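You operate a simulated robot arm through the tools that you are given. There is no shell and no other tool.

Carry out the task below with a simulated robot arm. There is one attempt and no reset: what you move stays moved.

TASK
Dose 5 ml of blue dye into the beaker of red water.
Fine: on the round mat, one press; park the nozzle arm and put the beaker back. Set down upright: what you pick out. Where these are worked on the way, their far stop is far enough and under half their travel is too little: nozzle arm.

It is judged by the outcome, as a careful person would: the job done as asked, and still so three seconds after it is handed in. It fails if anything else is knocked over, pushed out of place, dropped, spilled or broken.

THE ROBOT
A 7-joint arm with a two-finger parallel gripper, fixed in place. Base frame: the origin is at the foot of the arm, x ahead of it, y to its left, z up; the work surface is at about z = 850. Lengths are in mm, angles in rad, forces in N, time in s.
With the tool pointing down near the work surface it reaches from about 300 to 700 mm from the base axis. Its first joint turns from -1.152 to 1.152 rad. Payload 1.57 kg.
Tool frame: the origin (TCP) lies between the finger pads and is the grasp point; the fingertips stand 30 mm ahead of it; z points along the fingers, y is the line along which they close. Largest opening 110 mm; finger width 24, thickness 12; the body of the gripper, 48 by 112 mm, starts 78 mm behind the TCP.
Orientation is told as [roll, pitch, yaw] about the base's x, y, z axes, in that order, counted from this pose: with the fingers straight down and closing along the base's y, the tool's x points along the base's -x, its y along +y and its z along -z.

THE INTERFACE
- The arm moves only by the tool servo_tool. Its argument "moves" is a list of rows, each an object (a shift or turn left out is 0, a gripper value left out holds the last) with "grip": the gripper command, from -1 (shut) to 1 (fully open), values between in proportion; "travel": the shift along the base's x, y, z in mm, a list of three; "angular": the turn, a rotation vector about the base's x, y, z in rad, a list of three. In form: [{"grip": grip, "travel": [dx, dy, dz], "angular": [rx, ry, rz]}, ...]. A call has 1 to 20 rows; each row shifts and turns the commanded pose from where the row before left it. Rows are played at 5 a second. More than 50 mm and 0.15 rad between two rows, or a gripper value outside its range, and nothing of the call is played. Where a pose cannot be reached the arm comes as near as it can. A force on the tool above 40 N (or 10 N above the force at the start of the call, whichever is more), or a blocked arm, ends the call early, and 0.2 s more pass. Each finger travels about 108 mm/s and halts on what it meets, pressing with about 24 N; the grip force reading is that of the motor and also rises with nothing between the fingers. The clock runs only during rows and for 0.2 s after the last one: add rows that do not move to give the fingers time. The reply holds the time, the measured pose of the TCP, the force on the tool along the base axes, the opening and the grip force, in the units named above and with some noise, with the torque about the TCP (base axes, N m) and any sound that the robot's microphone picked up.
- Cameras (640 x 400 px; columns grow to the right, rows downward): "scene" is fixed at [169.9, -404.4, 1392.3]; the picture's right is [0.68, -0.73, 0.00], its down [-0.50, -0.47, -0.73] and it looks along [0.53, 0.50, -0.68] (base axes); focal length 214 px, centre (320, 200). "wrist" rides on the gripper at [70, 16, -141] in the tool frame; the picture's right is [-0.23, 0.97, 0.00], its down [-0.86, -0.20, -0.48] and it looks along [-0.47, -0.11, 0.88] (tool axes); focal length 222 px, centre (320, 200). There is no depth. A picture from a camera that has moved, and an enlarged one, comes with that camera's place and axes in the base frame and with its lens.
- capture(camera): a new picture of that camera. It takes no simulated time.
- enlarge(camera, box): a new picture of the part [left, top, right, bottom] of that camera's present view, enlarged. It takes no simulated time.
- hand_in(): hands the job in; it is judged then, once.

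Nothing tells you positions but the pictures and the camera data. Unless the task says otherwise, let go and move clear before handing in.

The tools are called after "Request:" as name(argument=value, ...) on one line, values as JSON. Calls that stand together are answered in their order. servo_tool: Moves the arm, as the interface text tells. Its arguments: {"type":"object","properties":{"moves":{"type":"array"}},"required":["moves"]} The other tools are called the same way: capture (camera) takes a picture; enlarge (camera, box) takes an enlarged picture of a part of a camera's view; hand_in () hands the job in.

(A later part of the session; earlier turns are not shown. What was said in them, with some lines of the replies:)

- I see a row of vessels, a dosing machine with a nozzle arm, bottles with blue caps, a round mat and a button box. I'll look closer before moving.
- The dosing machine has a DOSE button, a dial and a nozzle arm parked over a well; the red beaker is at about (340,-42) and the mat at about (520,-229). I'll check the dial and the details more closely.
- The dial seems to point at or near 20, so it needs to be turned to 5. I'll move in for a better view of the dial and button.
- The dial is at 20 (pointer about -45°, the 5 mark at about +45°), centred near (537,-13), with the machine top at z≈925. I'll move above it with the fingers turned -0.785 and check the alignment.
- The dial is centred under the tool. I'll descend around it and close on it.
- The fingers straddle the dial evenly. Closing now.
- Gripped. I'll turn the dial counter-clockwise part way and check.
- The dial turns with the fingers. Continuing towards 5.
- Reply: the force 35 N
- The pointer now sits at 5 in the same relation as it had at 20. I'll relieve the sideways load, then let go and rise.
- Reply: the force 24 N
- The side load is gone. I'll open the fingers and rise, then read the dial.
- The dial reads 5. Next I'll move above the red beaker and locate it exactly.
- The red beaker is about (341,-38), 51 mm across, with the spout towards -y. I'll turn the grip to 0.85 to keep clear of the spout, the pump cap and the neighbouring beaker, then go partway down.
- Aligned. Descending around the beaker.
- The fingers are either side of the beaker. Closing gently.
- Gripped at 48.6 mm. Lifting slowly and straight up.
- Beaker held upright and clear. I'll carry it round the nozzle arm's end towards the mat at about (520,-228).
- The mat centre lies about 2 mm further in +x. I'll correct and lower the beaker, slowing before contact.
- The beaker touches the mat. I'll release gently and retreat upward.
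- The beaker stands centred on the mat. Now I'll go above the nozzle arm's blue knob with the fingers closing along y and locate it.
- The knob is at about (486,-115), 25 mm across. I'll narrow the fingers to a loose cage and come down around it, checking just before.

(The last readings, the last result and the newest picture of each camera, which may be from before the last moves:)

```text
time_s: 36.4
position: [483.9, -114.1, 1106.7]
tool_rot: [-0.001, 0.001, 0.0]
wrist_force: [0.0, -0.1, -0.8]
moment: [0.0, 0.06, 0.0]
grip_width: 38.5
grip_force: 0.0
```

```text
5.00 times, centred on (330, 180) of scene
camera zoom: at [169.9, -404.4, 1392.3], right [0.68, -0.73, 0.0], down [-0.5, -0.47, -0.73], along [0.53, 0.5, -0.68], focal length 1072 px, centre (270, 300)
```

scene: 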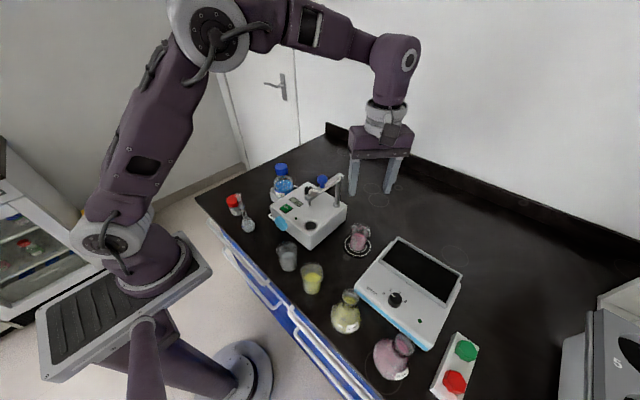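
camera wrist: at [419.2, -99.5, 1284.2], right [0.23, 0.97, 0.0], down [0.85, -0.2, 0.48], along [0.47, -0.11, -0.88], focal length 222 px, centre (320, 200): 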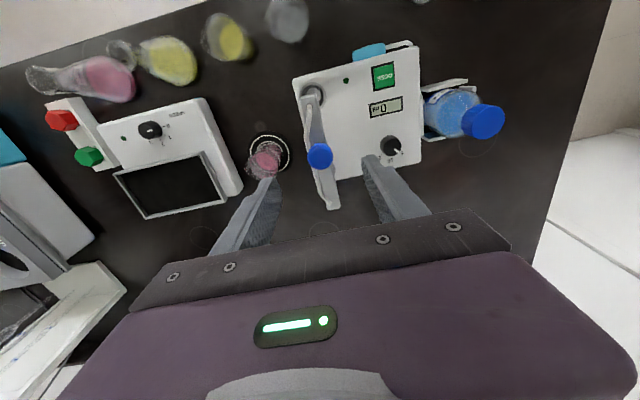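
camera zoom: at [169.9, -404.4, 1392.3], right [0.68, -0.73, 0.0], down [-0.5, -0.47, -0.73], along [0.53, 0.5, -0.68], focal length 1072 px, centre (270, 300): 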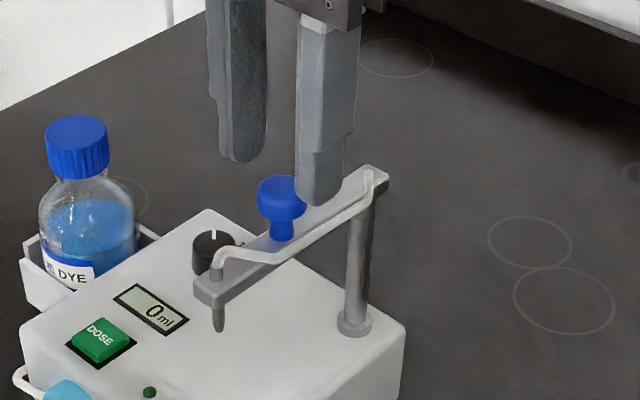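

Knob aligned. Lowering the cage around it.

Request:
servo_tool(moves=[{"travel": [0, 0, -12]}, {"travel": [0, 0, -12]}, {"travel": [0, 0, -8]}, {}])

Request:
enlarge(camera="wrist", box=[240, 130, 400, 230])

Request:
enlarge(camera="scene", box=[270, 140, 390, 220])

```text
time_s: 37.4
position: [484.9, -115.1, 1074.9]
tool_rot: [0.002, -0.001, 0.0]
wrist_force: [-0.7, 0.3, 0.3]
moment: [-0.01, 0.04, -0.01]
grip_width: 38.1
grip_force: 0.1
```

```text
4.00 times, centred on (320, 180) of wrist
camera zoom: at [415.9, -98.6, 1217.5], right [0.23, 0.97, 0.0], down [0.86, -0.2, 0.48], along [0.47, -0.11, -0.88], focal length 888 px, centre (320, 280)
```

zoom: 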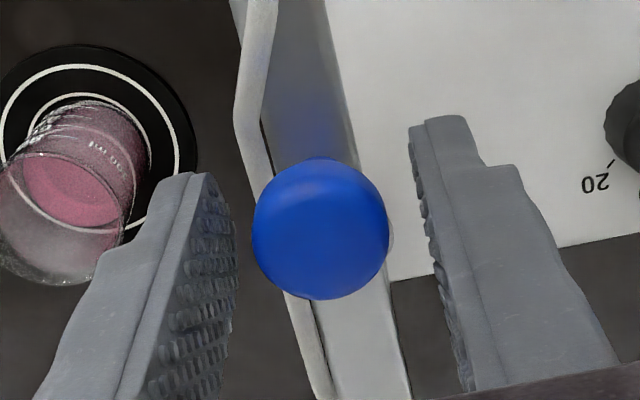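

```text
5.00 times, centred on (330, 180) of scene
camera zoom: at [169.9, -404.4, 1392.3], right [0.68, -0.73, 0.0], down [-0.5, -0.47, -0.73], along [0.53, 0.5, -0.68], focal length 1072 px, centre (270, 300)
```

zoom: 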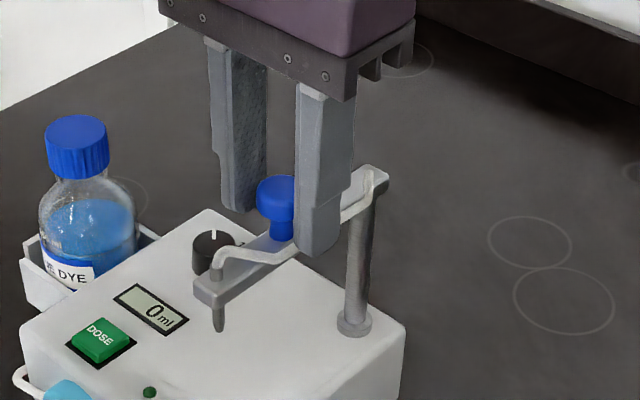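

The cage surrounds the knob. I'll swing it along the arc about the post, first 30°.

Request:
servo_tool(moves=[{"grip": -0.42}, {"travel": [0.4, -7.4, 0], "angular": [0, 0, 0.1047]}, {"travel": [1.15, -7.3, 0], "angular": [0, 0, 0.1047]}, {"travel": [1.9, -7.1, 0], "angular": [0, 0, 0.1047]}, {"travel": [2.65, -6.9, 0], "angular": [0, 0, 0.1047]}, {"travel": [3.35, -6.6, 0], "angular": [0, 0, 0.1047]}, {}])

Request:
capture(camera="wrist")

Request:
enlarge(camera="scene", box=[280, 140, 400, 260])

```text
time_s: 39.0
position: [494.4, -150.3, 1075.7]
tool_rot: [0.0, 0.0, 0.526]
wrist_force: [0.0, 0.1, 0.0]
moment: [0.03, 0.0, -0.01]
grip_width: 32.0
grip_force: 0.2
```

```text
taken
camera wrist: at [426.6, -171.3, 1217.6], right [-0.29, 0.96, 0.0], down [0.84, 0.26, 0.48], along [0.46, 0.14, -0.88], focal length 222 px, centre (320, 200)
```

wrist: 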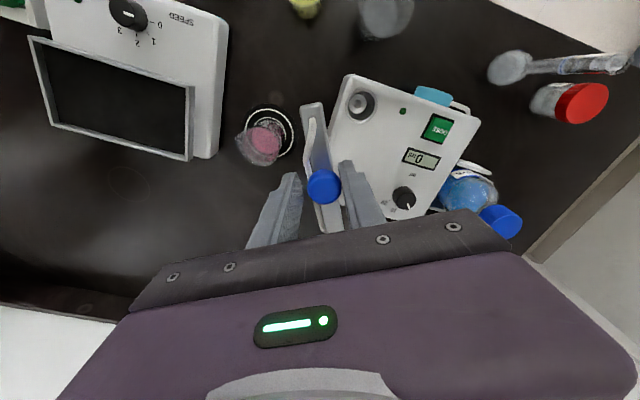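

```text
3.33 times, centred on (340, 200) of scene
camera zoom: at [169.8, -404.4, 1392.3], right [0.68, -0.73, 0.0], down [-0.5, -0.47, -0.73], along [0.53, 0.5, -0.68], focal length 715 px, centre (253, 200)
```

zoom: 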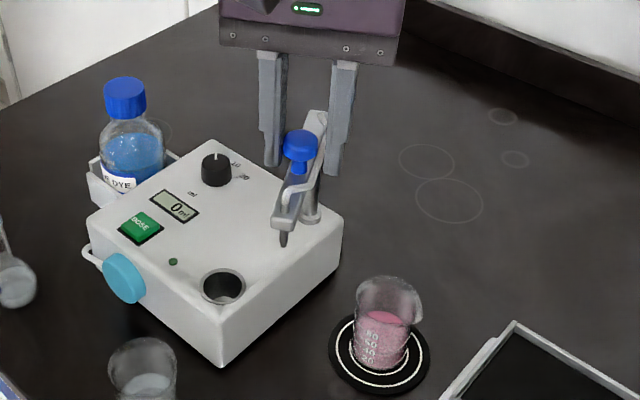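

The arm swings freely and the machine stays put. Continuing to about 66°.

Request:
servo_tool(moves=[{"travel": [4.0, -6.2, 0], "angular": [0, 0, 0.1047]}, {"travel": [4.65, -5.7, 0], "angular": [0, 0, 0.1047]}, {"travel": [5.2, -5.2, 0], "angular": [0, 0, 0.1047]}, {"travel": [5.7, -4.65, 0], "angular": [0, 0, 0.1047]}, {"travel": [6.2, -4.0, 0], "angular": [0, 0, 0.1047]}, {"travel": [6.6, -3.35, 0], "angular": [0, 0, 0.1047]}, {}])

Request:
capture(camera="wrist")

Request:
enlarge(camera="scene", box=[280, 140, 400, 260])

Request:
enlarge(camera="wrist", box=[240, 100, 400, 200])

```text
time_s: 40.6
position: [527.8, -179.0, 1076.5]
tool_rot: [0.0, 0.0, 1.153]
wrist_force: [-0.7, 0.0, -0.4]
moment: [-0.01, 0.01, -0.02]
grip_width: 32.2
grip_force: 0.1
```

```text
taken
camera wrist: at [484.7, -236.5, 1217.6], right [-0.8, 0.6, 0.0], down [0.53, 0.7, 0.48], along [0.29, 0.38, -0.88], focal length 222 px, centre (320, 200)
```

wrist: 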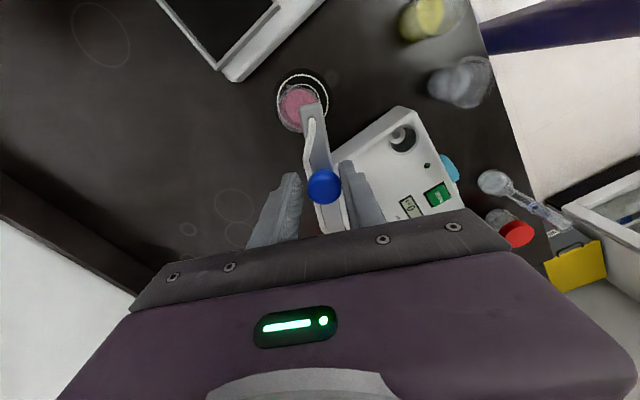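

```text
3.33 times, centred on (340, 200) of scene
camera zoom: at [169.9, -404.4, 1392.3], right [0.68, -0.73, 0.0], down [-0.5, -0.47, -0.73], along [0.53, 0.5, -0.68], focal length 715 px, centre (253, 200)
```

zoom: 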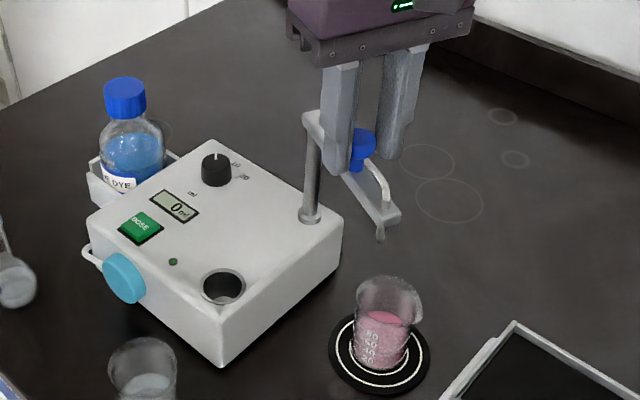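

```text
4.00 times, centred on (320, 150) of wrist
camera zoom: at [484.7, -236.5, 1217.6], right [-0.8, 0.6, 0.0], down [0.53, 0.7, 0.48], along [0.29, 0.38, -0.88], focal length 888 px, centre (320, 400)
```

zoom: 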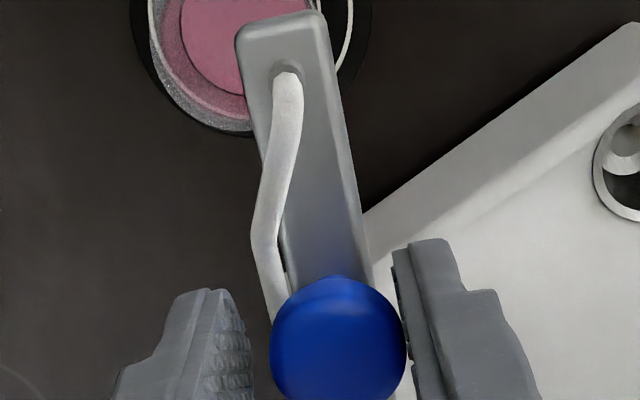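

Request:
servo_tool(moves=[{"travel": [3.4, -1.4, 0], "angular": [0, 0, 0.0524]}, {"travel": [3.5, -1.25, 0], "angular": [0, 0, 0.0524]}, {"travel": [3.5, -1.05, 0], "angular": [0, 0, 0.0524]}, {}])

Request:
enlarge(camera="wrist", box=[240, 80, 400, 200])

Request:
enlarge(camera="scene", box=[300, 150, 400, 260])

```text
time_s: 41.6
position: [538.7, -183.4, 1074.7]
tool_rot: [0.001, 0.001, 1.311]
wrist_force: [0.2, 0.2, 0.3]
moment: [0.03, -0.02, 0.03]
grip_width: 31.9
grip_force: 0.0
```

```text
3.33 times, centred on (320, 140) of wrist
camera zoom: at [504.7, -246.3, 1217.6], right [-0.88, 0.47, 0.0], down [0.41, 0.78, 0.48], along [0.23, 0.42, -0.88], focal length 740 px, centre (320, 400)
```

zoom: 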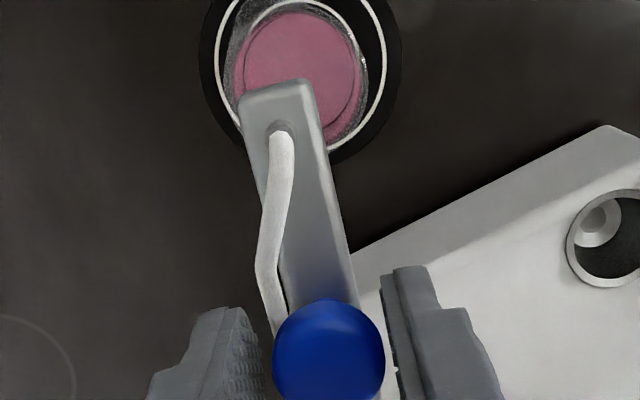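

```text
3.64 times, centred on (350, 205) of scene
camera zoom: at [169.9, -404.4, 1392.3], right [0.68, -0.73, 0.0], down [-0.5, -0.47, -0.73], along [0.53, 0.5, -0.68], focal length 780 px, centre (211, 182)
```

zoom: 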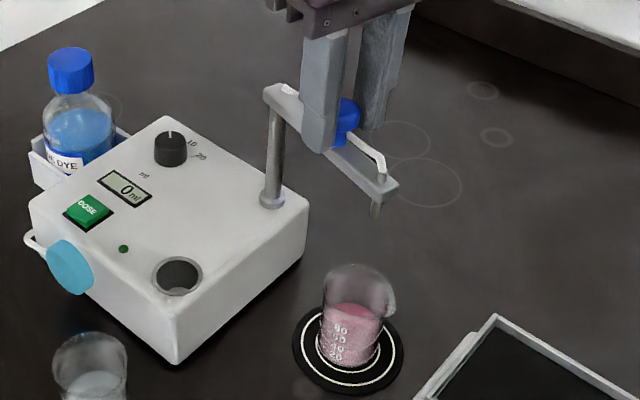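

The nozzle stands over the beaker's centre (about (525,-227) against (523,-228)). I'll free the cage, rise, shut the fingers and head to above the DOSE button.

Request:
servo_tool(moves=[{"travel": [-2, 0.5, 0], "grip": -0.35}, {"travel": [0, 0, 10]}, {"travel": [0, 0, 20]}, {"travel": [0, 0, 30]}, {"travel": [0, 0, 20]}, {}])

Request:
capture(camera="wrist")

Request:
enlarge(camera="scene", box=[300, 150, 400, 260])

```text
time_s: 43.0
position: [536.4, -182.0, 1155.9]
tool_rot: [0.0, 0.0, 1.311]
wrist_force: [0.1, 0.3, 0.3]
moment: [0.0, 0.0, -0.02]
grip_width: 35.8
grip_force: 0.1
```

```text
taken
camera wrist: at [502.3, -245.7, 1298.1], right [-0.88, 0.47, 0.0], down [0.41, 0.77, 0.48], along [0.23, 0.42, -0.88], focal length 222 px, centre (320, 200)
```

wrist: 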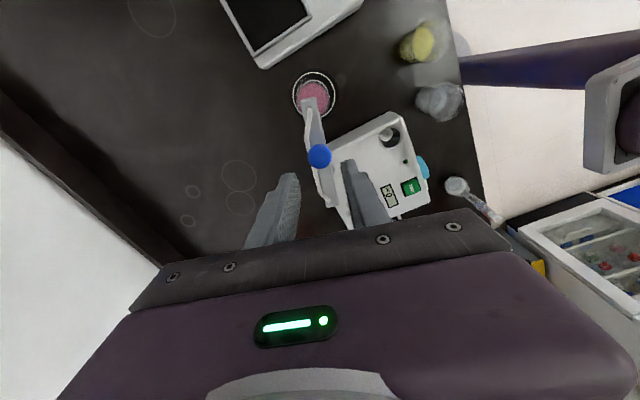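

```text
3.64 times, centred on (350, 205) of scene
camera zoom: at [169.9, -404.4, 1392.3], right [0.68, -0.73, 0.0], down [-0.5, -0.47, -0.73], along [0.53, 0.5, -0.68], focal length 780 px, centre (211, 182)
```

zoom: 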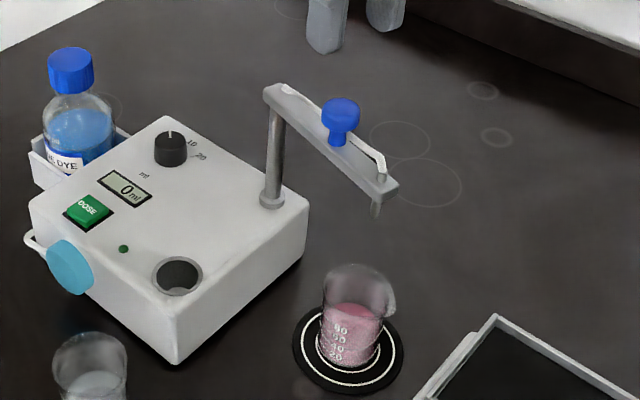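

The nozzle arm stays over the beaker. Moving shut fingers to above the DOSE button.

Request:
servo_tool(moves=[{"grip": -1, "travel": [-10, 17, 0], "angular": [0, 0, -0.1456]}, {"travel": [-11, 19, 0], "angular": [0, 0, -0.1456]}, {"travel": [-11, 19, 0], "angular": [0, 0, -0.1456]}, {"travel": [-11, 19, 0], "angular": [0, 0, -0.1456]}, {"travel": [-11, 19, 0], "angular": [0, 0, -0.1456]}, {"travel": [-11, 20, 0], "angular": [0, 0, -0.1456]}, {"travel": [-11, 20, -10], "angular": [0, 0, -0.1456]}, {"travel": [-11, 19, -30], "angular": [0, 0, -0.1456]}, {"travel": [-9.5, 18, -40], "angular": [0, 0, -0.1456]}, {"travel": [0, 0, -40]}, {"travel": [0, 0, -20]}, {}, {}])

Request:
capture(camera="wrist")

Request:
enlarge(camera="wrist", box=[240, 110, 400, 210])

Request:
enlarge(camera="scene", box=[260, 150, 380, 230])

```text
time_s: 45.8
position: [437.9, -14.0, 1014.1]
tool_rot: [-0.001, 0.001, 0.0]
wrist_force: [-0.6, -0.1, -0.2]
moment: [0.01, 0.03, 0.0]
grip_width: 0.0
grip_force: 20.9
```

```text
taken
camera wrist: at [370.1, 2.4, 1157.5], right [0.23, 0.97, 0.0], down [0.85, -0.2, 0.48], along [0.47, -0.11, -0.88], focal length 222 px, centre (320, 200)
```

wrist: 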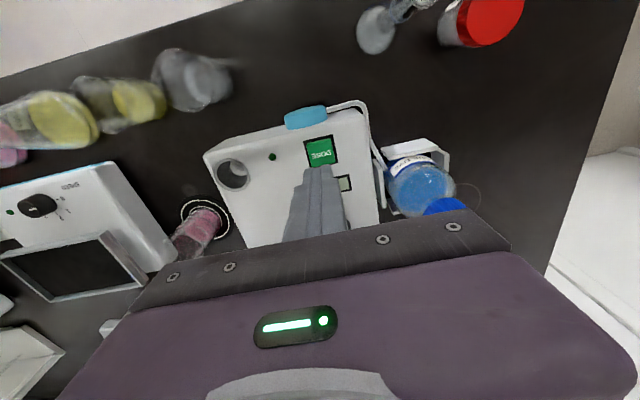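

```text
4.00 times, centred on (320, 160) of wrist
camera zoom: at [370.1, 2.4, 1157.5], right [0.23, 0.97, 0.0], down [0.85, -0.2, 0.48], along [0.47, -0.11, -0.88], focal length 888 px, centre (320, 360)
```

zoom: 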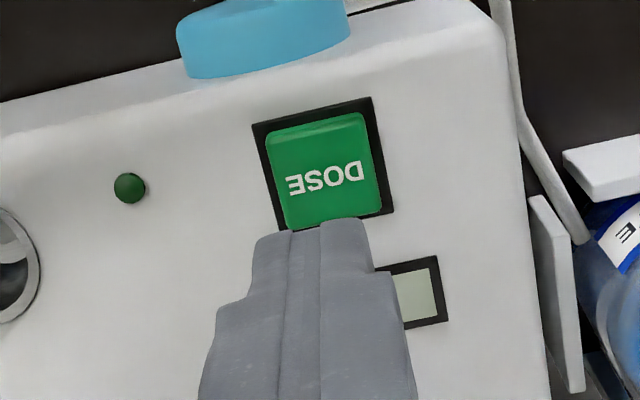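

```text
5.00 times, centred on (320, 190) of scene
camera zoom: at [169.9, -404.4, 1392.3], right [0.68, -0.73, 0.0], down [-0.5, -0.47, -0.73], along [0.53, 0.5, -0.68], focal length 1072 px, centre (320, 250)
```

zoom: 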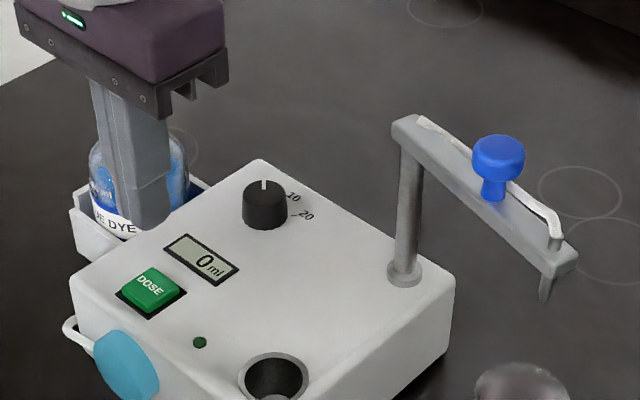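

Above the button. I'll come down to just over it and check before the single press.

Request:
servo_tool(moves=[{"travel": [-2.5, 1.5, -20]}, {"travel": [0, 0, -15]}, {"travel": [0, 0, -6]}, {}])

Request:
enlarge(camera="wrist", box=[260, 130, 380, 205])

Request:
enlarge(camera="scene", box=[265, 180, 325, 220])

```text
time_s: 46.8
position: [436.9, -11.4, 973.7]
tool_rot: [0.0, 0.0, 0.001]
wrist_force: [0.0, 0.0, -0.1]
moment: [-0.01, 0.0, 0.0]
grip_width: 0.0
grip_force: 21.0
```

```text
5.33 times, centred on (320, 168) of wrist
camera zoom: at [367.8, 4.8, 1116.5], right [0.23, 0.97, 0.0], down [0.85, -0.2, 0.48], along [0.47, -0.11, -0.88], focal length 1185 px, centre (320, 373)
```

zoom: 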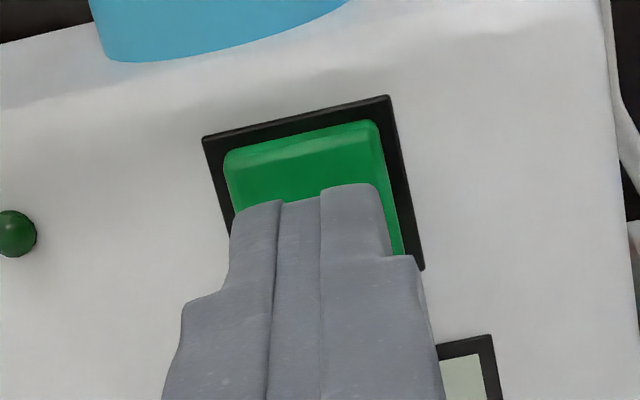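

```text
10.00 times, centred on (295, 200) of scene
camera zoom: at [169.9, -404.4, 1392.3], right [0.68, -0.73, 0.0], down [-0.5, -0.47, -0.73], along [0.53, 0.5, -0.68], focal length 2145 px, centre (570, 200)
```

zoom: 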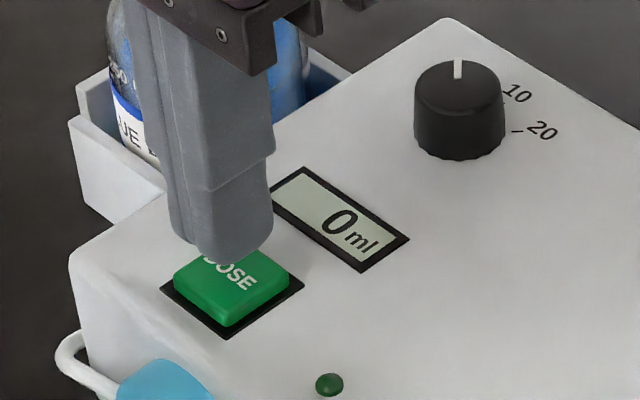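

Centred over the button. Pressing once, slowly.

Request:
servo_tool(moves=[{"travel": [0, 0, -5]}, {"travel": [0, 0, -3]}, {"travel": [0, 0, -1.5]}, {"travel": [0, 0, -1.5]}, {"travel": [0, 0, -1]}, {"travel": [0, 0, -1]}, {"travel": [0, 0, -1]}])

Request:
enlarge(camera="scene", box=[265, 180, 325, 220])

```text
time_s: 48.4
position: [437.4, -11.5, 960.8]
tool_rot: [0.0, 0.001, 0.0]
wrist_force: [0.0, -1.5, 1.8]
moment: [-0.01, -0.03, 0.01]
grip_width: 0.0
grip_force: 21.2
heard: click
```

```text
10.00 times, centred on (295, 200) of scene
camera zoom: at [169.8, -404.4, 1392.2], right [0.68, -0.73, 0.0], down [-0.5, -0.47, -0.73], along [0.53, 0.5, -0.68], focal length 2145 px, centre (570, 200)
```

zoom: 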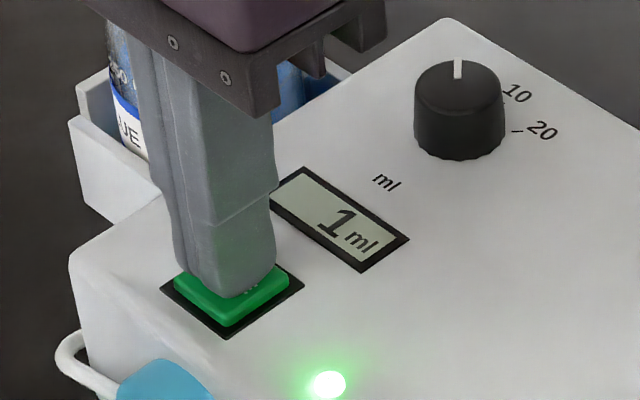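

A click: the LED is lit and the display is counting. I'll lift off and wait for the dose to finish.

Request:
servo_tool(moves=[{"travel": [0, 0, 10]}, {"travel": [0, 0, 20]}, {"travel": [0, 0, 30]}, {}, {}, {}, {}, {}, {}, {}])

Request:
enlarge(camera="scene", box=[260, 160, 400, 270])

```text
time_s: 50.6
position: [437.1, -10.6, 1019.2]
tool_rot: [0.002, 0.001, -0.001]
wrist_force: [0.6, 0.5, 0.9]
moment: [0.03, 0.01, -0.02]
grip_width: 0.0
grip_force: 21.2
```

```text
3.64 times, centred on (330, 215) of scene
camera zoom: at [169.9, -404.4, 1392.3], right [0.68, -0.73, 0.0], down [-0.5, -0.47, -0.73], along [0.53, 0.5, -0.68], focal length 780 px, centre (284, 146)
```

zoom: 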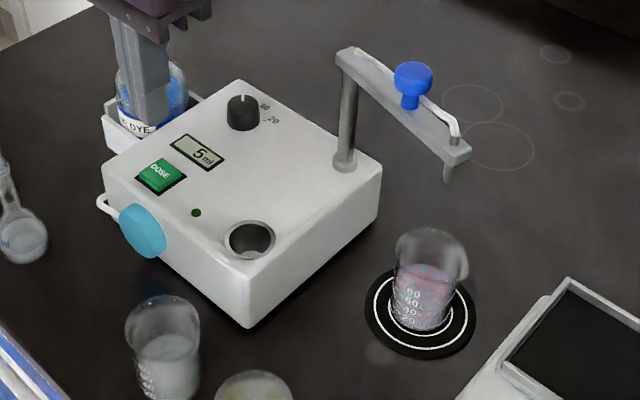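

The display reads 5 ml and the LED is off. Now back to the knob to park the arm, by the same path reversed.

Request:
servo_tool(moves=[{"travel": [0, 0, 40]}, {"travel": [0, 0, 40]}, {"travel": [0, 0, 40]}, {"travel": [0, 0, 17]}, {"grip": -0.2, "travel": [9.5, -18, 0], "angular": [0, 0, 0.1456]}, {"travel": [11, -19, 0], "angular": [0, 0, 0.1456]}, {"travel": [11, -20, 0], "angular": [0, 0, 0.1456]}, {"travel": [11, -20, 0], "angular": [0, 0, 0.1456]}, {"travel": [11, -19, 0], "angular": [0, 0, 0.1456]}, {"travel": [11, -19, 0], "angular": [0, 0, 0.1456]}, {"travel": [11, -19, 0], "angular": [0, 0, 0.1456]}, {"travel": [11, -19, 0], "angular": [0, 0, 0.1456]}, {"travel": [13, -19, 0], "angular": [0, 0, 0.1456]}, {}, {"travel": [0, 0, -30]}, {"travel": [0, 0, -14]}, {}])

Request:
capture(camera="wrist")

Request:
enlarge(camera="wrist", box=[240, 130, 400, 230])

Request:
enlarge(camera="scene", box=[290, 140, 410, 230])

```text
time_s: 54.2
position: [537.3, -182.7, 1113.1]
tool_rot: [-0.001, -0.002, 1.309]
wrist_force: [0.8, 0.1, -0.3]
moment: [-0.01, 0.03, -0.02]
grip_width: 43.9
grip_force: 0.0
```

```text
taken
camera wrist: at [502.7, -246.6, 1255.7], right [-0.88, 0.47, 0.0], down [0.41, 0.77, 0.48], along [0.23, 0.42, -0.88], focal length 222 px, centre (320, 200)
```

wrist: 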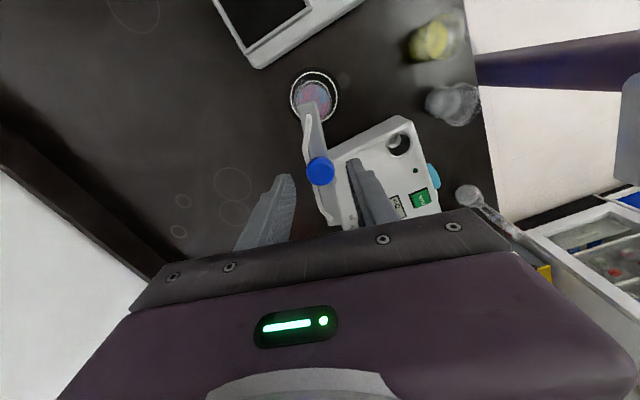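

```text
4.00 times, centred on (320, 180) of wrist
camera zoom: at [502.7, -246.6, 1255.7], right [-0.88, 0.47, 0.0], down [0.41, 0.77, 0.48], along [0.23, 0.42, -0.88], focal length 888 px, centre (320, 280)
```

zoom: 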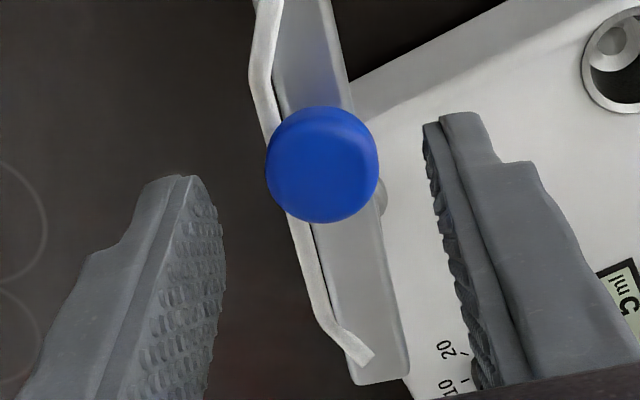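

```text
4.44 times, centred on (350, 185) of scene
camera zoom: at [169.9, -404.4, 1392.3], right [0.68, -0.73, 0.0], down [-0.5, -0.47, -0.73], along [0.53, 0.5, -0.68], focal length 953 px, centre (187, 267)
```

zoom: 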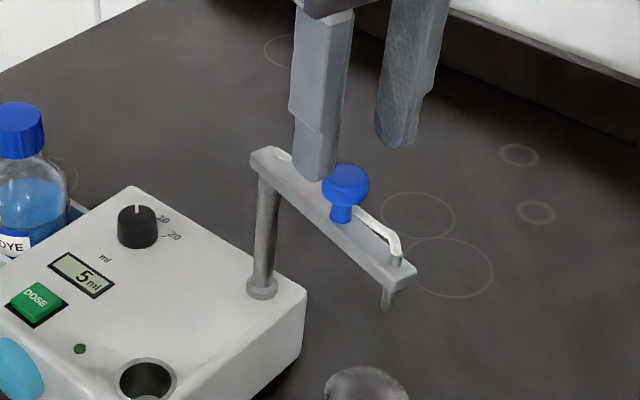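

Knob centred in the cage. Lowering and swinging the arm back, first most of the way.

Request:
servo_tool(moves=[{"travel": [0, 0, -15]}, {"travel": [0, 0, -14]}, {"travel": [0, 0, -8], "grip": -0.42}, {}, {"travel": [-2.5, 1.05, 0], "angular": [0, 0, -0.0524]}, {"travel": [-6.9, 2.65, 0], "angular": [0, 0, -0.1047]}, {"travel": [-6.6, 3.35, 0], "angular": [0, 0, -0.1047]}, {"travel": [-6.2, 4.0, 0], "angular": [0, 0, -0.1047]}, {"travel": [-5.7, 4.65, 0], "angular": [0, 0, -0.1047]}, {"travel": [-5.2, 5.2, 0], "angular": [0, 0, -0.1047]}, {"travel": [-4.65, 5.7, 0], "angular": [0, 0, -0.1047]}, {"travel": [-4.0, 6.2, 0], "angular": [0, 0, -0.1047]}, {"travel": [-3.35, 6.6, 0], "angular": [0, 0, -0.1047]}, {"travel": [-2.65, 6.9, 0], "angular": [0, 0, -0.1047]}, {"travel": [-1.9, 7.1, 0], "angular": [0, 0, -0.1047]}, {"travel": [-1.15, 7.3, 0], "angular": [0, 0, -0.1047]}, {}])

Request:
enlarge(camera="wrist", box=[240, 80, 400, 200])

Request:
enlarge(camera="scene", box=[270, 140, 390, 230])

```text
time_s: 57.8
position: [486.8, -121.4, 1077.1]
tool_rot: [0.0, 0.0, 0.105]
wrist_force: [0.1, 0.3, -0.8]
moment: [-0.01, 0.01, -0.04]
grip_width: 32.5
grip_force: 0.3
```

```text
3.33 times, centred on (320, 140) of wrist
camera zoom: at [415.0, -112.9, 1218.9], right [0.12, 0.99, 0.0], down [0.87, -0.11, 0.48], along [0.47, -0.06, -0.88], focal length 740 px, centre (320, 400)
```

zoom: 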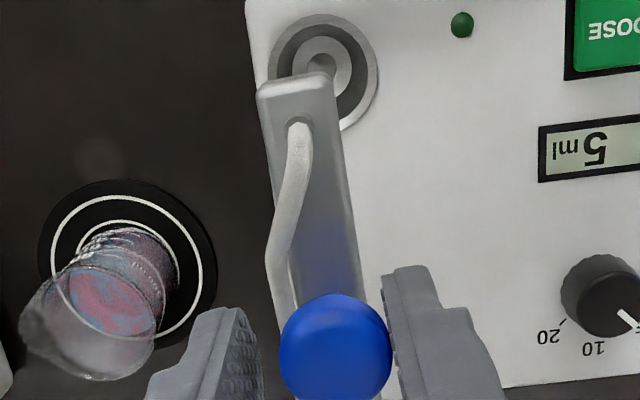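

```text
4.44 times, centred on (330, 185) of scene
camera zoom: at [169.9, -404.3, 1392.3], right [0.68, -0.73, 0.0], down [-0.5, -0.47, -0.73], along [0.53, 0.5, -0.68], focal length 953 px, centre (276, 267)
```

zoom: 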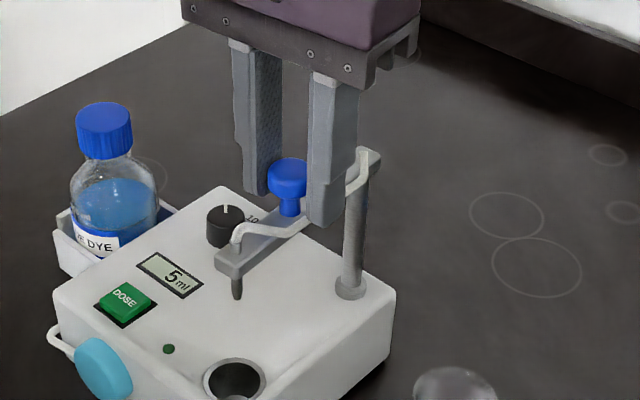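

Nearly parked. I'll finish the last few degrees gently towards the stop.

Request:
servo_tool(moves=[{"travel": [-0.4, 4, 0], "angular": [0, 0, -0.055]}, {"travel": [0, 3.4, 0], "angular": [0, 0, -0.05]}, {"travel": [0, 1, 0], "angular": [0, 0, -0.014]}, {"travel": [0, 1, 0], "angular": [0, 0, -0.014]}, {}])

Request:
enlarge(camera="wrist", box=[240, 80, 400, 200])

Request:
enlarge(camera="scene", box=[280, 170, 340, 210])

```text
time_s: 59.0
position: [485.4, -112.3, 1075.8]
tool_rot: [0.0, -0.001, -0.027]
wrist_force: [-0.6, -0.5, 0.2]
moment: [0.02, -0.02, -0.03]
grip_width: 31.7
grip_force: 0.0
```

```text
3.33 times, centred on (320, 140) of wrist
camera zoom: at [416.3, -94.9, 1218.6], right [0.25, 0.97, 0.0], down [0.85, -0.22, 0.48], along [0.46, -0.12, -0.88], focal length 740 px, centre (320, 400)
```

zoom: 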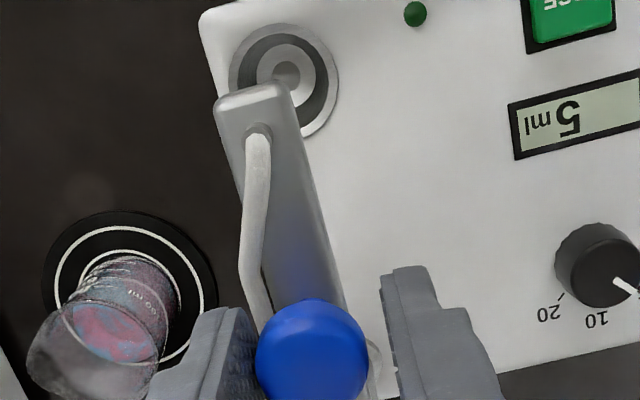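

```text
10.00 times, centred on (310, 190) of scene
camera zoom: at [169.9, -404.4, 1392.3], right [0.68, -0.73, 0.0], down [-0.5, -0.47, -0.73], along [0.53, 0.5, -0.68], focal length 2145 px, centre (420, 300)
```

zoom: 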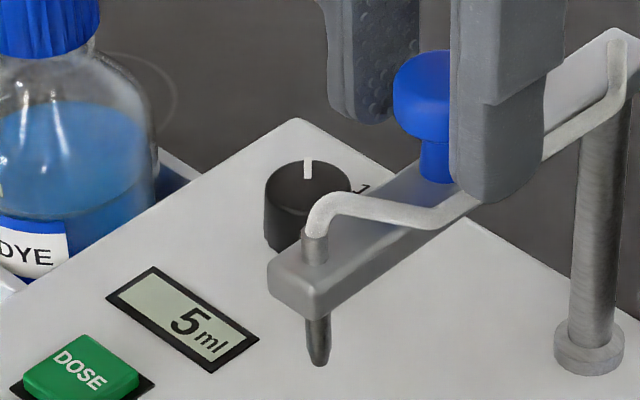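

Request:
servo_tool(moves=[{"travel": [0, 0.7, 0]}, {"travel": [0, 0.7, 0]}, {}])

Request:
enlarge(camera="scene", box=[280, 170, 340, 210])

```text
time_s: 59.8
position: [485.6, -112.4, 1076.2]
tool_rot: [-0.001, 0.0, -0.028]
wrist_force: [-0.5, -1.6, -0.4]
moment: [0.0, -0.05, -0.02]
grip_width: 32.9
grip_force: 0.8
```

```text
10.00 times, centred on (310, 190) of scene
camera zoom: at [169.9, -404.4, 1392.2], right [0.68, -0.73, 0.0], down [-0.5, -0.47, -0.73], along [0.53, 0.5, -0.68], focal length 2145 px, centre (420, 300)
```

zoom: 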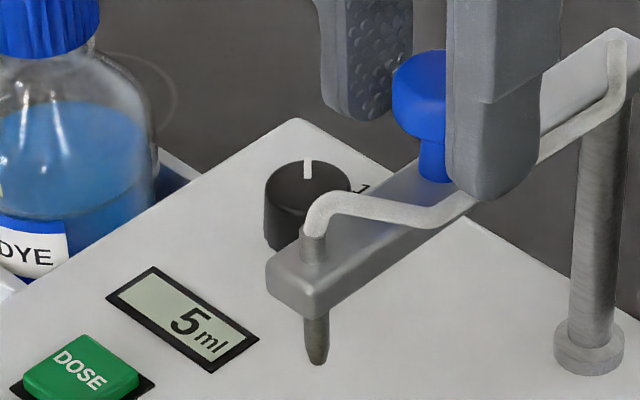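

The arm is back in its parked place, resting at the stop. I'll free the knob, rise and go back over the beaker.

Request:
servo_tool(moves=[{"travel": [0, -2.5, 0], "grip": -0.35}, {"travel": [0, 0, 15]}, {"travel": [0, 0, 30]}, {"travel": [0, 0, 30]}, {"travel": [6, -18, 0], "angular": [0, 0, 0.146], "grip": 0.25}, {"travel": [7, -20, 0], "angular": [0, 0, 0.146]}, {"travel": [7, -20, 0], "angular": [0, 0, 0.146]}, {"travel": [7, -20, 0], "angular": [0, 0, 0.146]}, {"travel": [6, -20, 0], "angular": [0, 0, 0.146]}, {"travel": [5, -16, 0], "angular": [0, 0, 0.147]}, {"travel": [0, 0, -20]}, {"travel": [0, 0, -30]}, {"travel": [0, 0, -30]}, {}, {}])

Request:
capture(camera="scene")

Request:
enlarge(camera="wrist", box=[240, 100, 400, 200])

Request:
enlarge(camera="scene", box=[280, 170, 340, 210])

```text
time_s: 63.0
position: [522.8, -227.4, 1070.5]
tool_rot: [0.001, -0.001, 0.852]
wrist_force: [-0.3, 0.5, -0.3]
moment: [-0.01, 0.03, 0.0]
grip_width: 68.8
grip_force: 0.0
```

```text
taken
```

scene: 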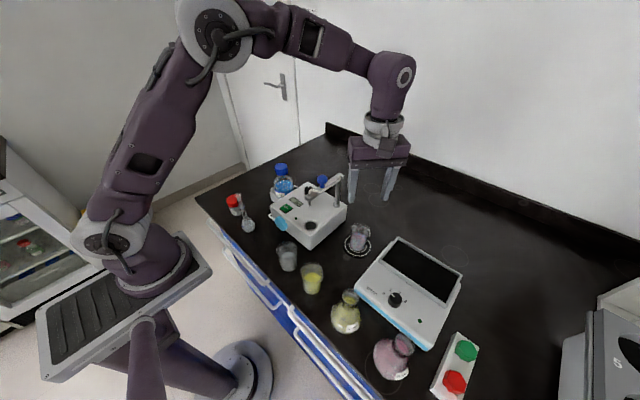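

```text
4.00 times, centred on (320, 150) of wrist
camera zoom: at [464.8, -270.0, 1213.4], right [-0.58, 0.81, 0.0], down [0.71, 0.51, 0.48], along [0.39, 0.28, -0.88], focal length 888 px, centre (320, 400)
```

zoom: 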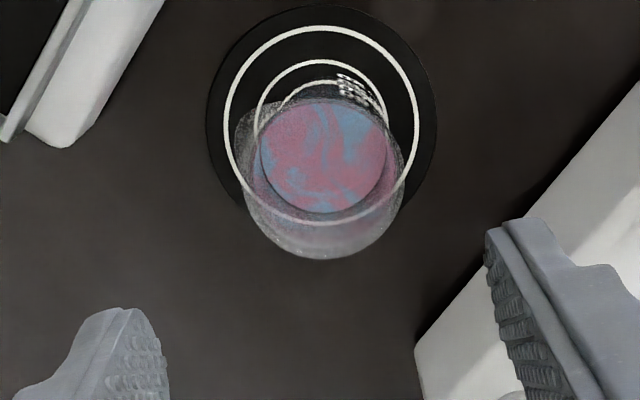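

```text
10.00 times, centred on (310, 190) of scene
camera zoom: at [169.9, -404.4, 1392.3], right [0.68, -0.73, 0.0], down [-0.5, -0.47, -0.73], along [0.53, 0.5, -0.68], focal length 2145 px, centre (420, 300)
```

zoom: 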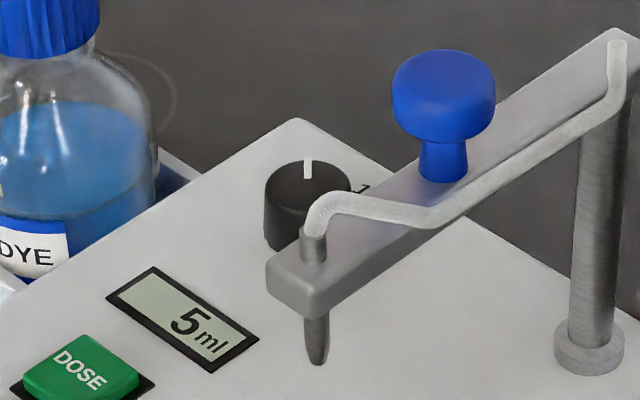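

The arm sits exactly where it started, and the beaker is lined up beneath the tool. Descending around it.

Request:
servo_tool(moves=[{"travel": [0.4, -0.8, -30]}, {"travel": [0, 0, -35]}, {"travel": [0, 0, -35]}, {"travel": [0, 0, -30]}, {"travel": [0, 0, -25]}, {"travel": [0, 0, -12]}, {"travel": [0, 0, -6]}, {}])

Request:
enlarge(camera="wrist", box=[240, 130, 400, 230])

```text
time_s: 64.8
position: [521.6, -228.2, 897.3]
tool_rot: [0.0, 0.001, 0.849]
wrist_force: [-0.7, -0.1, -0.2]
moment: [0.0, 0.02, 0.03]
grip_width: 69.0
grip_force: 0.0
```

```text
4.00 times, centred on (320, 180) of wrist
camera zoom: at [464.6, -270.7, 1040.5], right [-0.58, 0.81, 0.0], down [0.71, 0.51, 0.48], along [0.39, 0.28, -0.88], focal length 888 px, centre (320, 280)
```

zoom: 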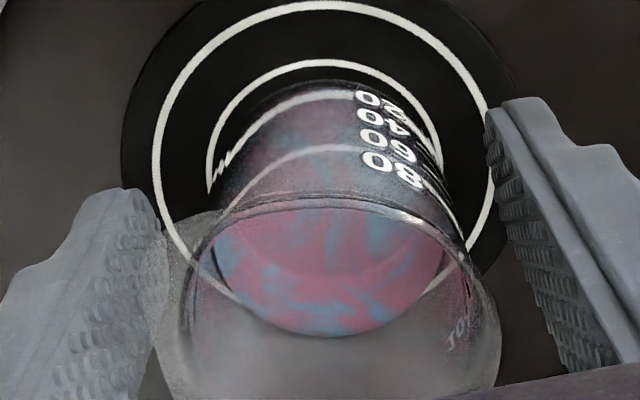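

Lined up as before. Gripping gently, then lifting slowly.

Request:
servo_tool(moves=[{"grip": 0.12}, {"grip": 0.04}, {"grip": -0.02}, {"grip": -0.08}, {"grip": -0.14}, {"grip": -0.25}, {}])

Request:
servo_tool(moves=[{"travel": [0, 0, 4]}, {"travel": [0, 0, 8]}, {"travel": [0, 0, 12]}, {"travel": [0, 0, 16]}, {"travel": [0, 0, 20]}, {"travel": [0, 0, 20]}, {"travel": [0, 0, 18]}, {"travel": [0, 0, 14]}, {"travel": [0, 0, 7]}, {"travel": [0, 0, 3]}, {}])

Request:
enlarge(camera="scene", box=[280, 160, 440, 280])

```text
time_s: 66.4
position: [521.5, -229.4, 898.2]
tool_rot: [0.0, -0.001, 0.85]
wrist_force: [-0.2, 1.2, 0.7]
moment: [0.05, 0.02, 0.06]
grip_width: 48.7
grip_force: 23.6
```

```text
time_s: 68.8
position: [524.5, -229.4, 1019.3]
tool_rot: [0.0, 0.001, 0.849]
wrist_force: [0.3, 0.1, -0.5]
moment: [-0.01, 0.02, 0.0]
grip_width: 48.5
grip_force: 23.7
```

```text
3.33 times, centred on (360, 220) of scene
camera zoom: at [169.9, -404.4, 1392.2], right [0.68, -0.73, 0.0], down [-0.5, -0.47, -0.73], along [0.53, 0.5, -0.68], focal length 715 px, centre (187, 133)
```

zoom: 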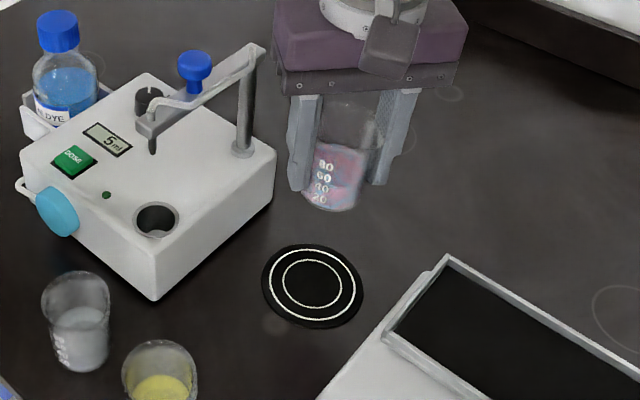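

Held and upright. Carrying it back along the same route.

Request:
servo_tool(moves=[{"travel": [-5.3, 0.5, 0]}, {"travel": [-9, 0, 0]}, {"travel": [-14, 1, 0]}, {"travel": [-16, 3, 0]}, {"travel": [-19, 5, 0]}, {"travel": [-19, 8, 0]}, {"travel": [-18, 10, 0]}, {"travel": [-18, 11, 0]}, {"travel": [-17, 12, 0]}, {"travel": [-14, 13, 0]}, {"travel": [-11, 15, 0]}, {"travel": [-7, 18, 0]}, {"travel": [-3, 20, 0]}, {"travel": [-3, 20, 0]}, {"travel": [-3, 18, 0]}, {"travel": [-2, 15, 0]}, {"travel": [-2, 11, 0]}, {"travel": [-1, 6, 0]}, {"travel": [0, 3, 0]}, {}])

Request:
capture(camera="wrist")

Request:
enlarge(camera="scene", box=[220, 170, 340, 270])

```text
time_s: 73.0
position: [341.9, -38.0, 1020.5]
tool_rot: [0.001, -0.001, 0.849]
wrist_force: [0.0, 0.4, -0.7]
moment: [0.02, 0.01, 0.02]
grip_width: 48.7
grip_force: 24.2
```

```text
taken
camera wrist: at [283.6, -80.7, 1162.7], right [-0.58, 0.81, 0.0], down [0.71, 0.51, 0.48], along [0.39, 0.28, -0.88], focal length 222 px, centre (320, 200)
```

wrist: 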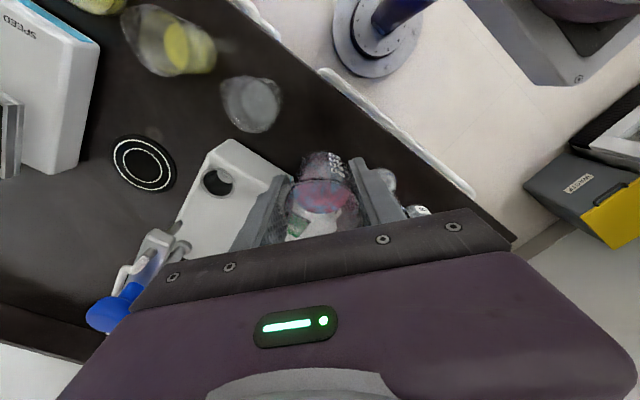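

```text
4.00 times, centred on (280, 220) of scene
camera zoom: at [169.9, -404.4, 1392.3], right [0.68, -0.73, 0.0], down [-0.5, -0.47, -0.73], along [0.53, 0.5, -0.68], focal length 858 px, centre (480, 120)
```

zoom: 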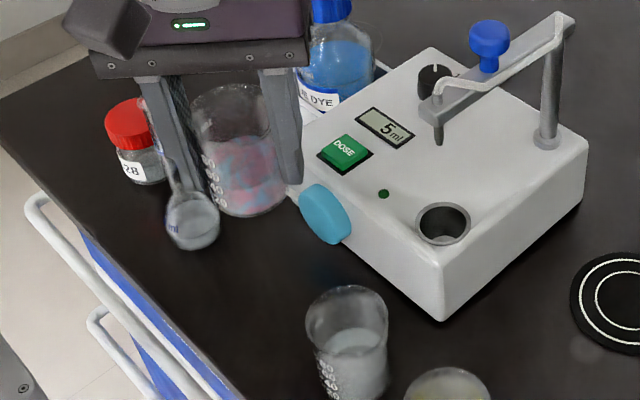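

Back over the original spot. Lowering, slowing before the table.

Request:
servo_tool(moves=[{"travel": [0, -0.5, -6]}, {"travel": [0, 0, -14]}, {"travel": [0, 0, -20]}, {"travel": [0, 0, -20]}, {"travel": [0, 0, -20]}, {"travel": [0, 0, -15]}, {"travel": [0, 0, -10]}, {"travel": [0, 0, -8]}, {"travel": [0, 0, -5]}, {"travel": [0, 0, -2]}, {}])

Request:
servo_tool(moves=[{"travel": [0, 0, -1]}, {"travel": [0, 0, -1]}, {"travel": [0, 0, -1]}, {}])

```text
time_s: 75.4
position: [341.9, -40.0, 900.8]
tool_rot: [0.0, 0.001, 0.851]
wrist_force: [-0.3, -0.5, -1.3]
moment: [0.03, 0.01, -0.02]
grip_width: 48.5
grip_force: 23.8
```

```text
time_s: 76.4
position: [342.8, -40.0, 898.0]
tool_rot: [0.001, 0.001, 0.848]
wrist_force: [0.0, -0.4, -1.1]
moment: [0.01, -0.02, -0.02]
grip_width: 48.4
grip_force: 23.9
```

Request:
servo_tool(moves=[{"travel": [0, 0, -1]}, {"travel": [0, 0, -1]}, {}])

Request:
enlarge(camera="scene", box=[220, 190, 320, 270])

```text
time_s: 77.2
position: [341.5, -40.8, 894.7]
tool_rot: [0.0, 0.002, 0.85]
wrist_force: [-0.2, -1.7, 5.4]
moment: [-0.09, -0.02, 0.03]
grip_width: 48.8
grip_force: 24.1
```

```text
5.00 times, centred on (270, 230) of scene
camera zoom: at [169.8, -404.4, 1392.2], right [0.68, -0.73, 0.0], down [-0.5, -0.47, -0.73], along [0.53, 0.5, -0.68], focal length 1072 px, centre (570, 50)
```

zoom: 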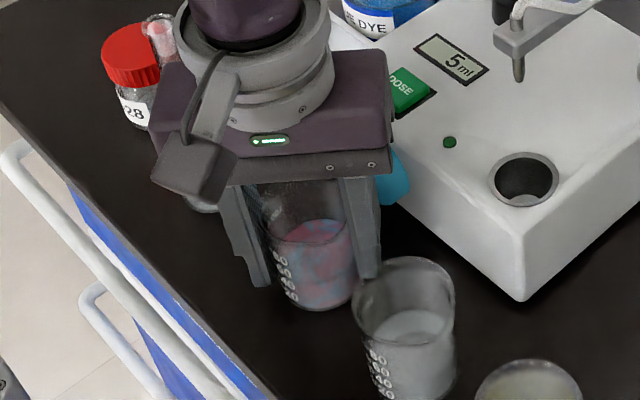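

The beaker is down on the table. Releasing gently and retreating straight up.

Request:
servo_tool(moves=[{"grip": -0.1}, {"grip": -0.02}, {"grip": 0.08}, {"grip": 0.18}, {"grip": 0.25}, {}])

Request:
servo_tool(moves=[{"travel": [0, 0, 8]}, {"travel": [0, 0, 15]}, {"travel": [0, 0, 25]}, {"travel": [0, 0, 30]}, {"travel": [0, 0, 40]}, {"travel": [0, 0, 40]}, {"travel": [0, 0, 40]}, {"travel": [0, 0, 40]}, {}, {}])

Request:
capture(camera="scene")

Request:
capture(camera="wrist")

Request:
enlarge(camera="scene", box=[240, 200, 400, 300])

Request:
enlarge(camera="scene", box=[220, 150, 380, 250])

```text
time_s: 78.6
position: [341.9, -39.3, 895.1]
tool_rot: [0.0, 0.001, 0.848]
wrist_force: [-0.2, -0.2, 0.6]
moment: [0.02, -0.03, 0.0]
grip_width: 68.7
grip_force: 0.0
```

```text
time_s: 80.8
position: [341.6, -38.9, 1133.7]
tool_rot: [-0.001, -0.001, 0.849]
wrist_force: [0.5, 0.3, -0.2]
moment: [0.03, 0.02, 0.0]
grip_width: 68.9
grip_force: 0.1
```

```text
taken
```

scene: 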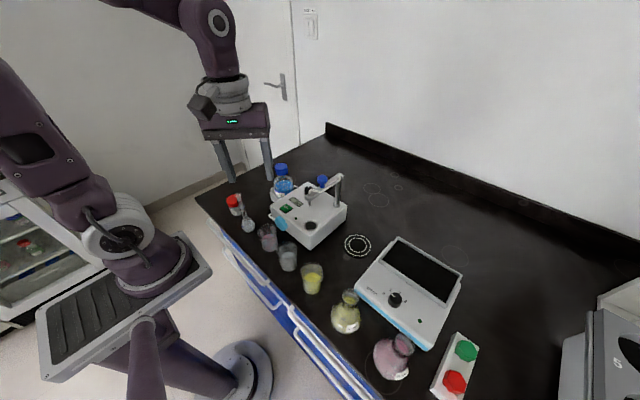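

```text
taken
camera wrist: at [283.7, -80.9, 1275.4], right [-0.58, 0.81, 0.0], down [0.71, 0.51, 0.48], along [0.39, 0.28, -0.88], focal length 222 px, centre (320, 200)
```

wrist: 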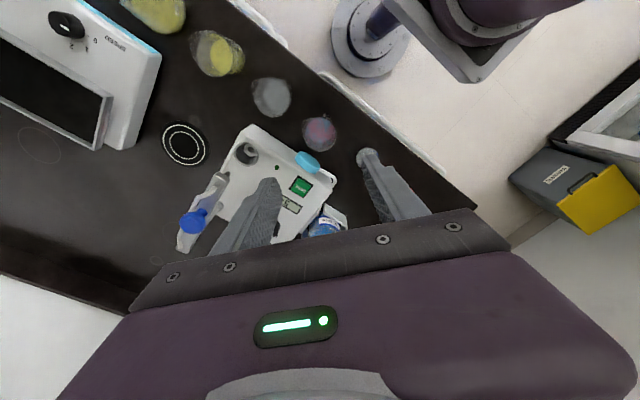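

```text
4.00 times, centred on (320, 250) of scene
camera zoom: at [169.8, -404.4, 1392.3], right [0.68, -0.73, 0.0], down [-0.5, -0.47, -0.73], along [0.53, 0.5, -0.68], focal length 858 px, centre (320, 0)
```

zoom: 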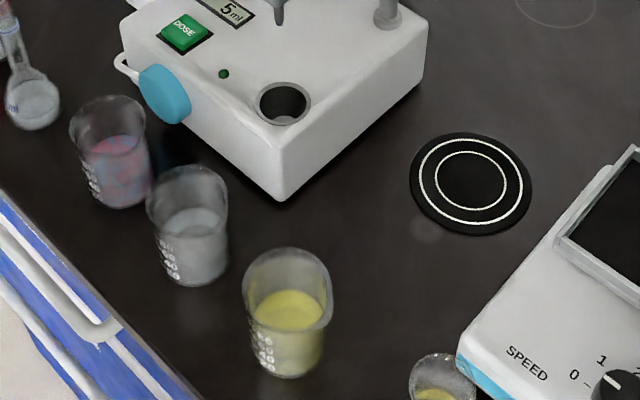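

```text
4.00 times, centred on (300, 200) of scene
camera zoom: at [169.8, -404.4, 1392.3], right [0.68, -0.73, 0.0], down [-0.5, -0.47, -0.73], along [0.53, 0.5, -0.68], focal length 858 px, centre (400, 200)
```

zoom: 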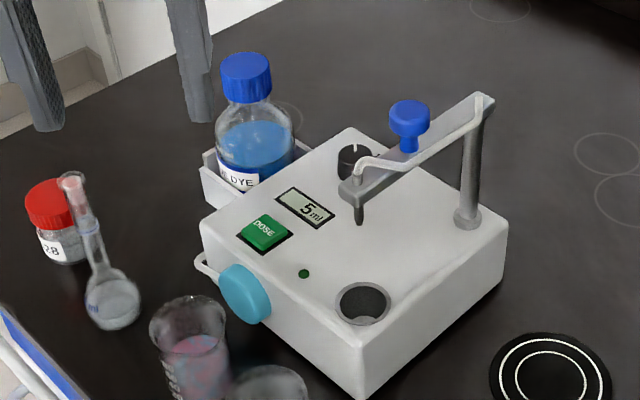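

Everything is in place. The display reads 5 ml, the nozzle arm is parked, the beaker stands upright where it was, and the gripper is clear. Handing in.

Request:
hand_in()

```text
The job is handed in.
```

The red beaker got its 5 ml of blue dye from one press of the DOSE button, with the beaker standing on the round mat. I've handed the job in, but the reply only confirmed receipt, so I don't know how it was judged.

- **Dose:** the dial was on 20, so I turned it to 5 first. There was one click, and the display counted up and stopped at 5 ml. I left the dial at 5.
- **Nozzle arm:** it was over the beaker's centre for the dose. It is now parked back over its well, where it started.
- **Beaker:** it is upright in its original place, within about a millimetre. The dye is visible as blue streaks in the red water; I didn't stir it.
- **Everything else:** nothing else looks moved, knocked or spilled in the final pictures. The gripper is open and clear.
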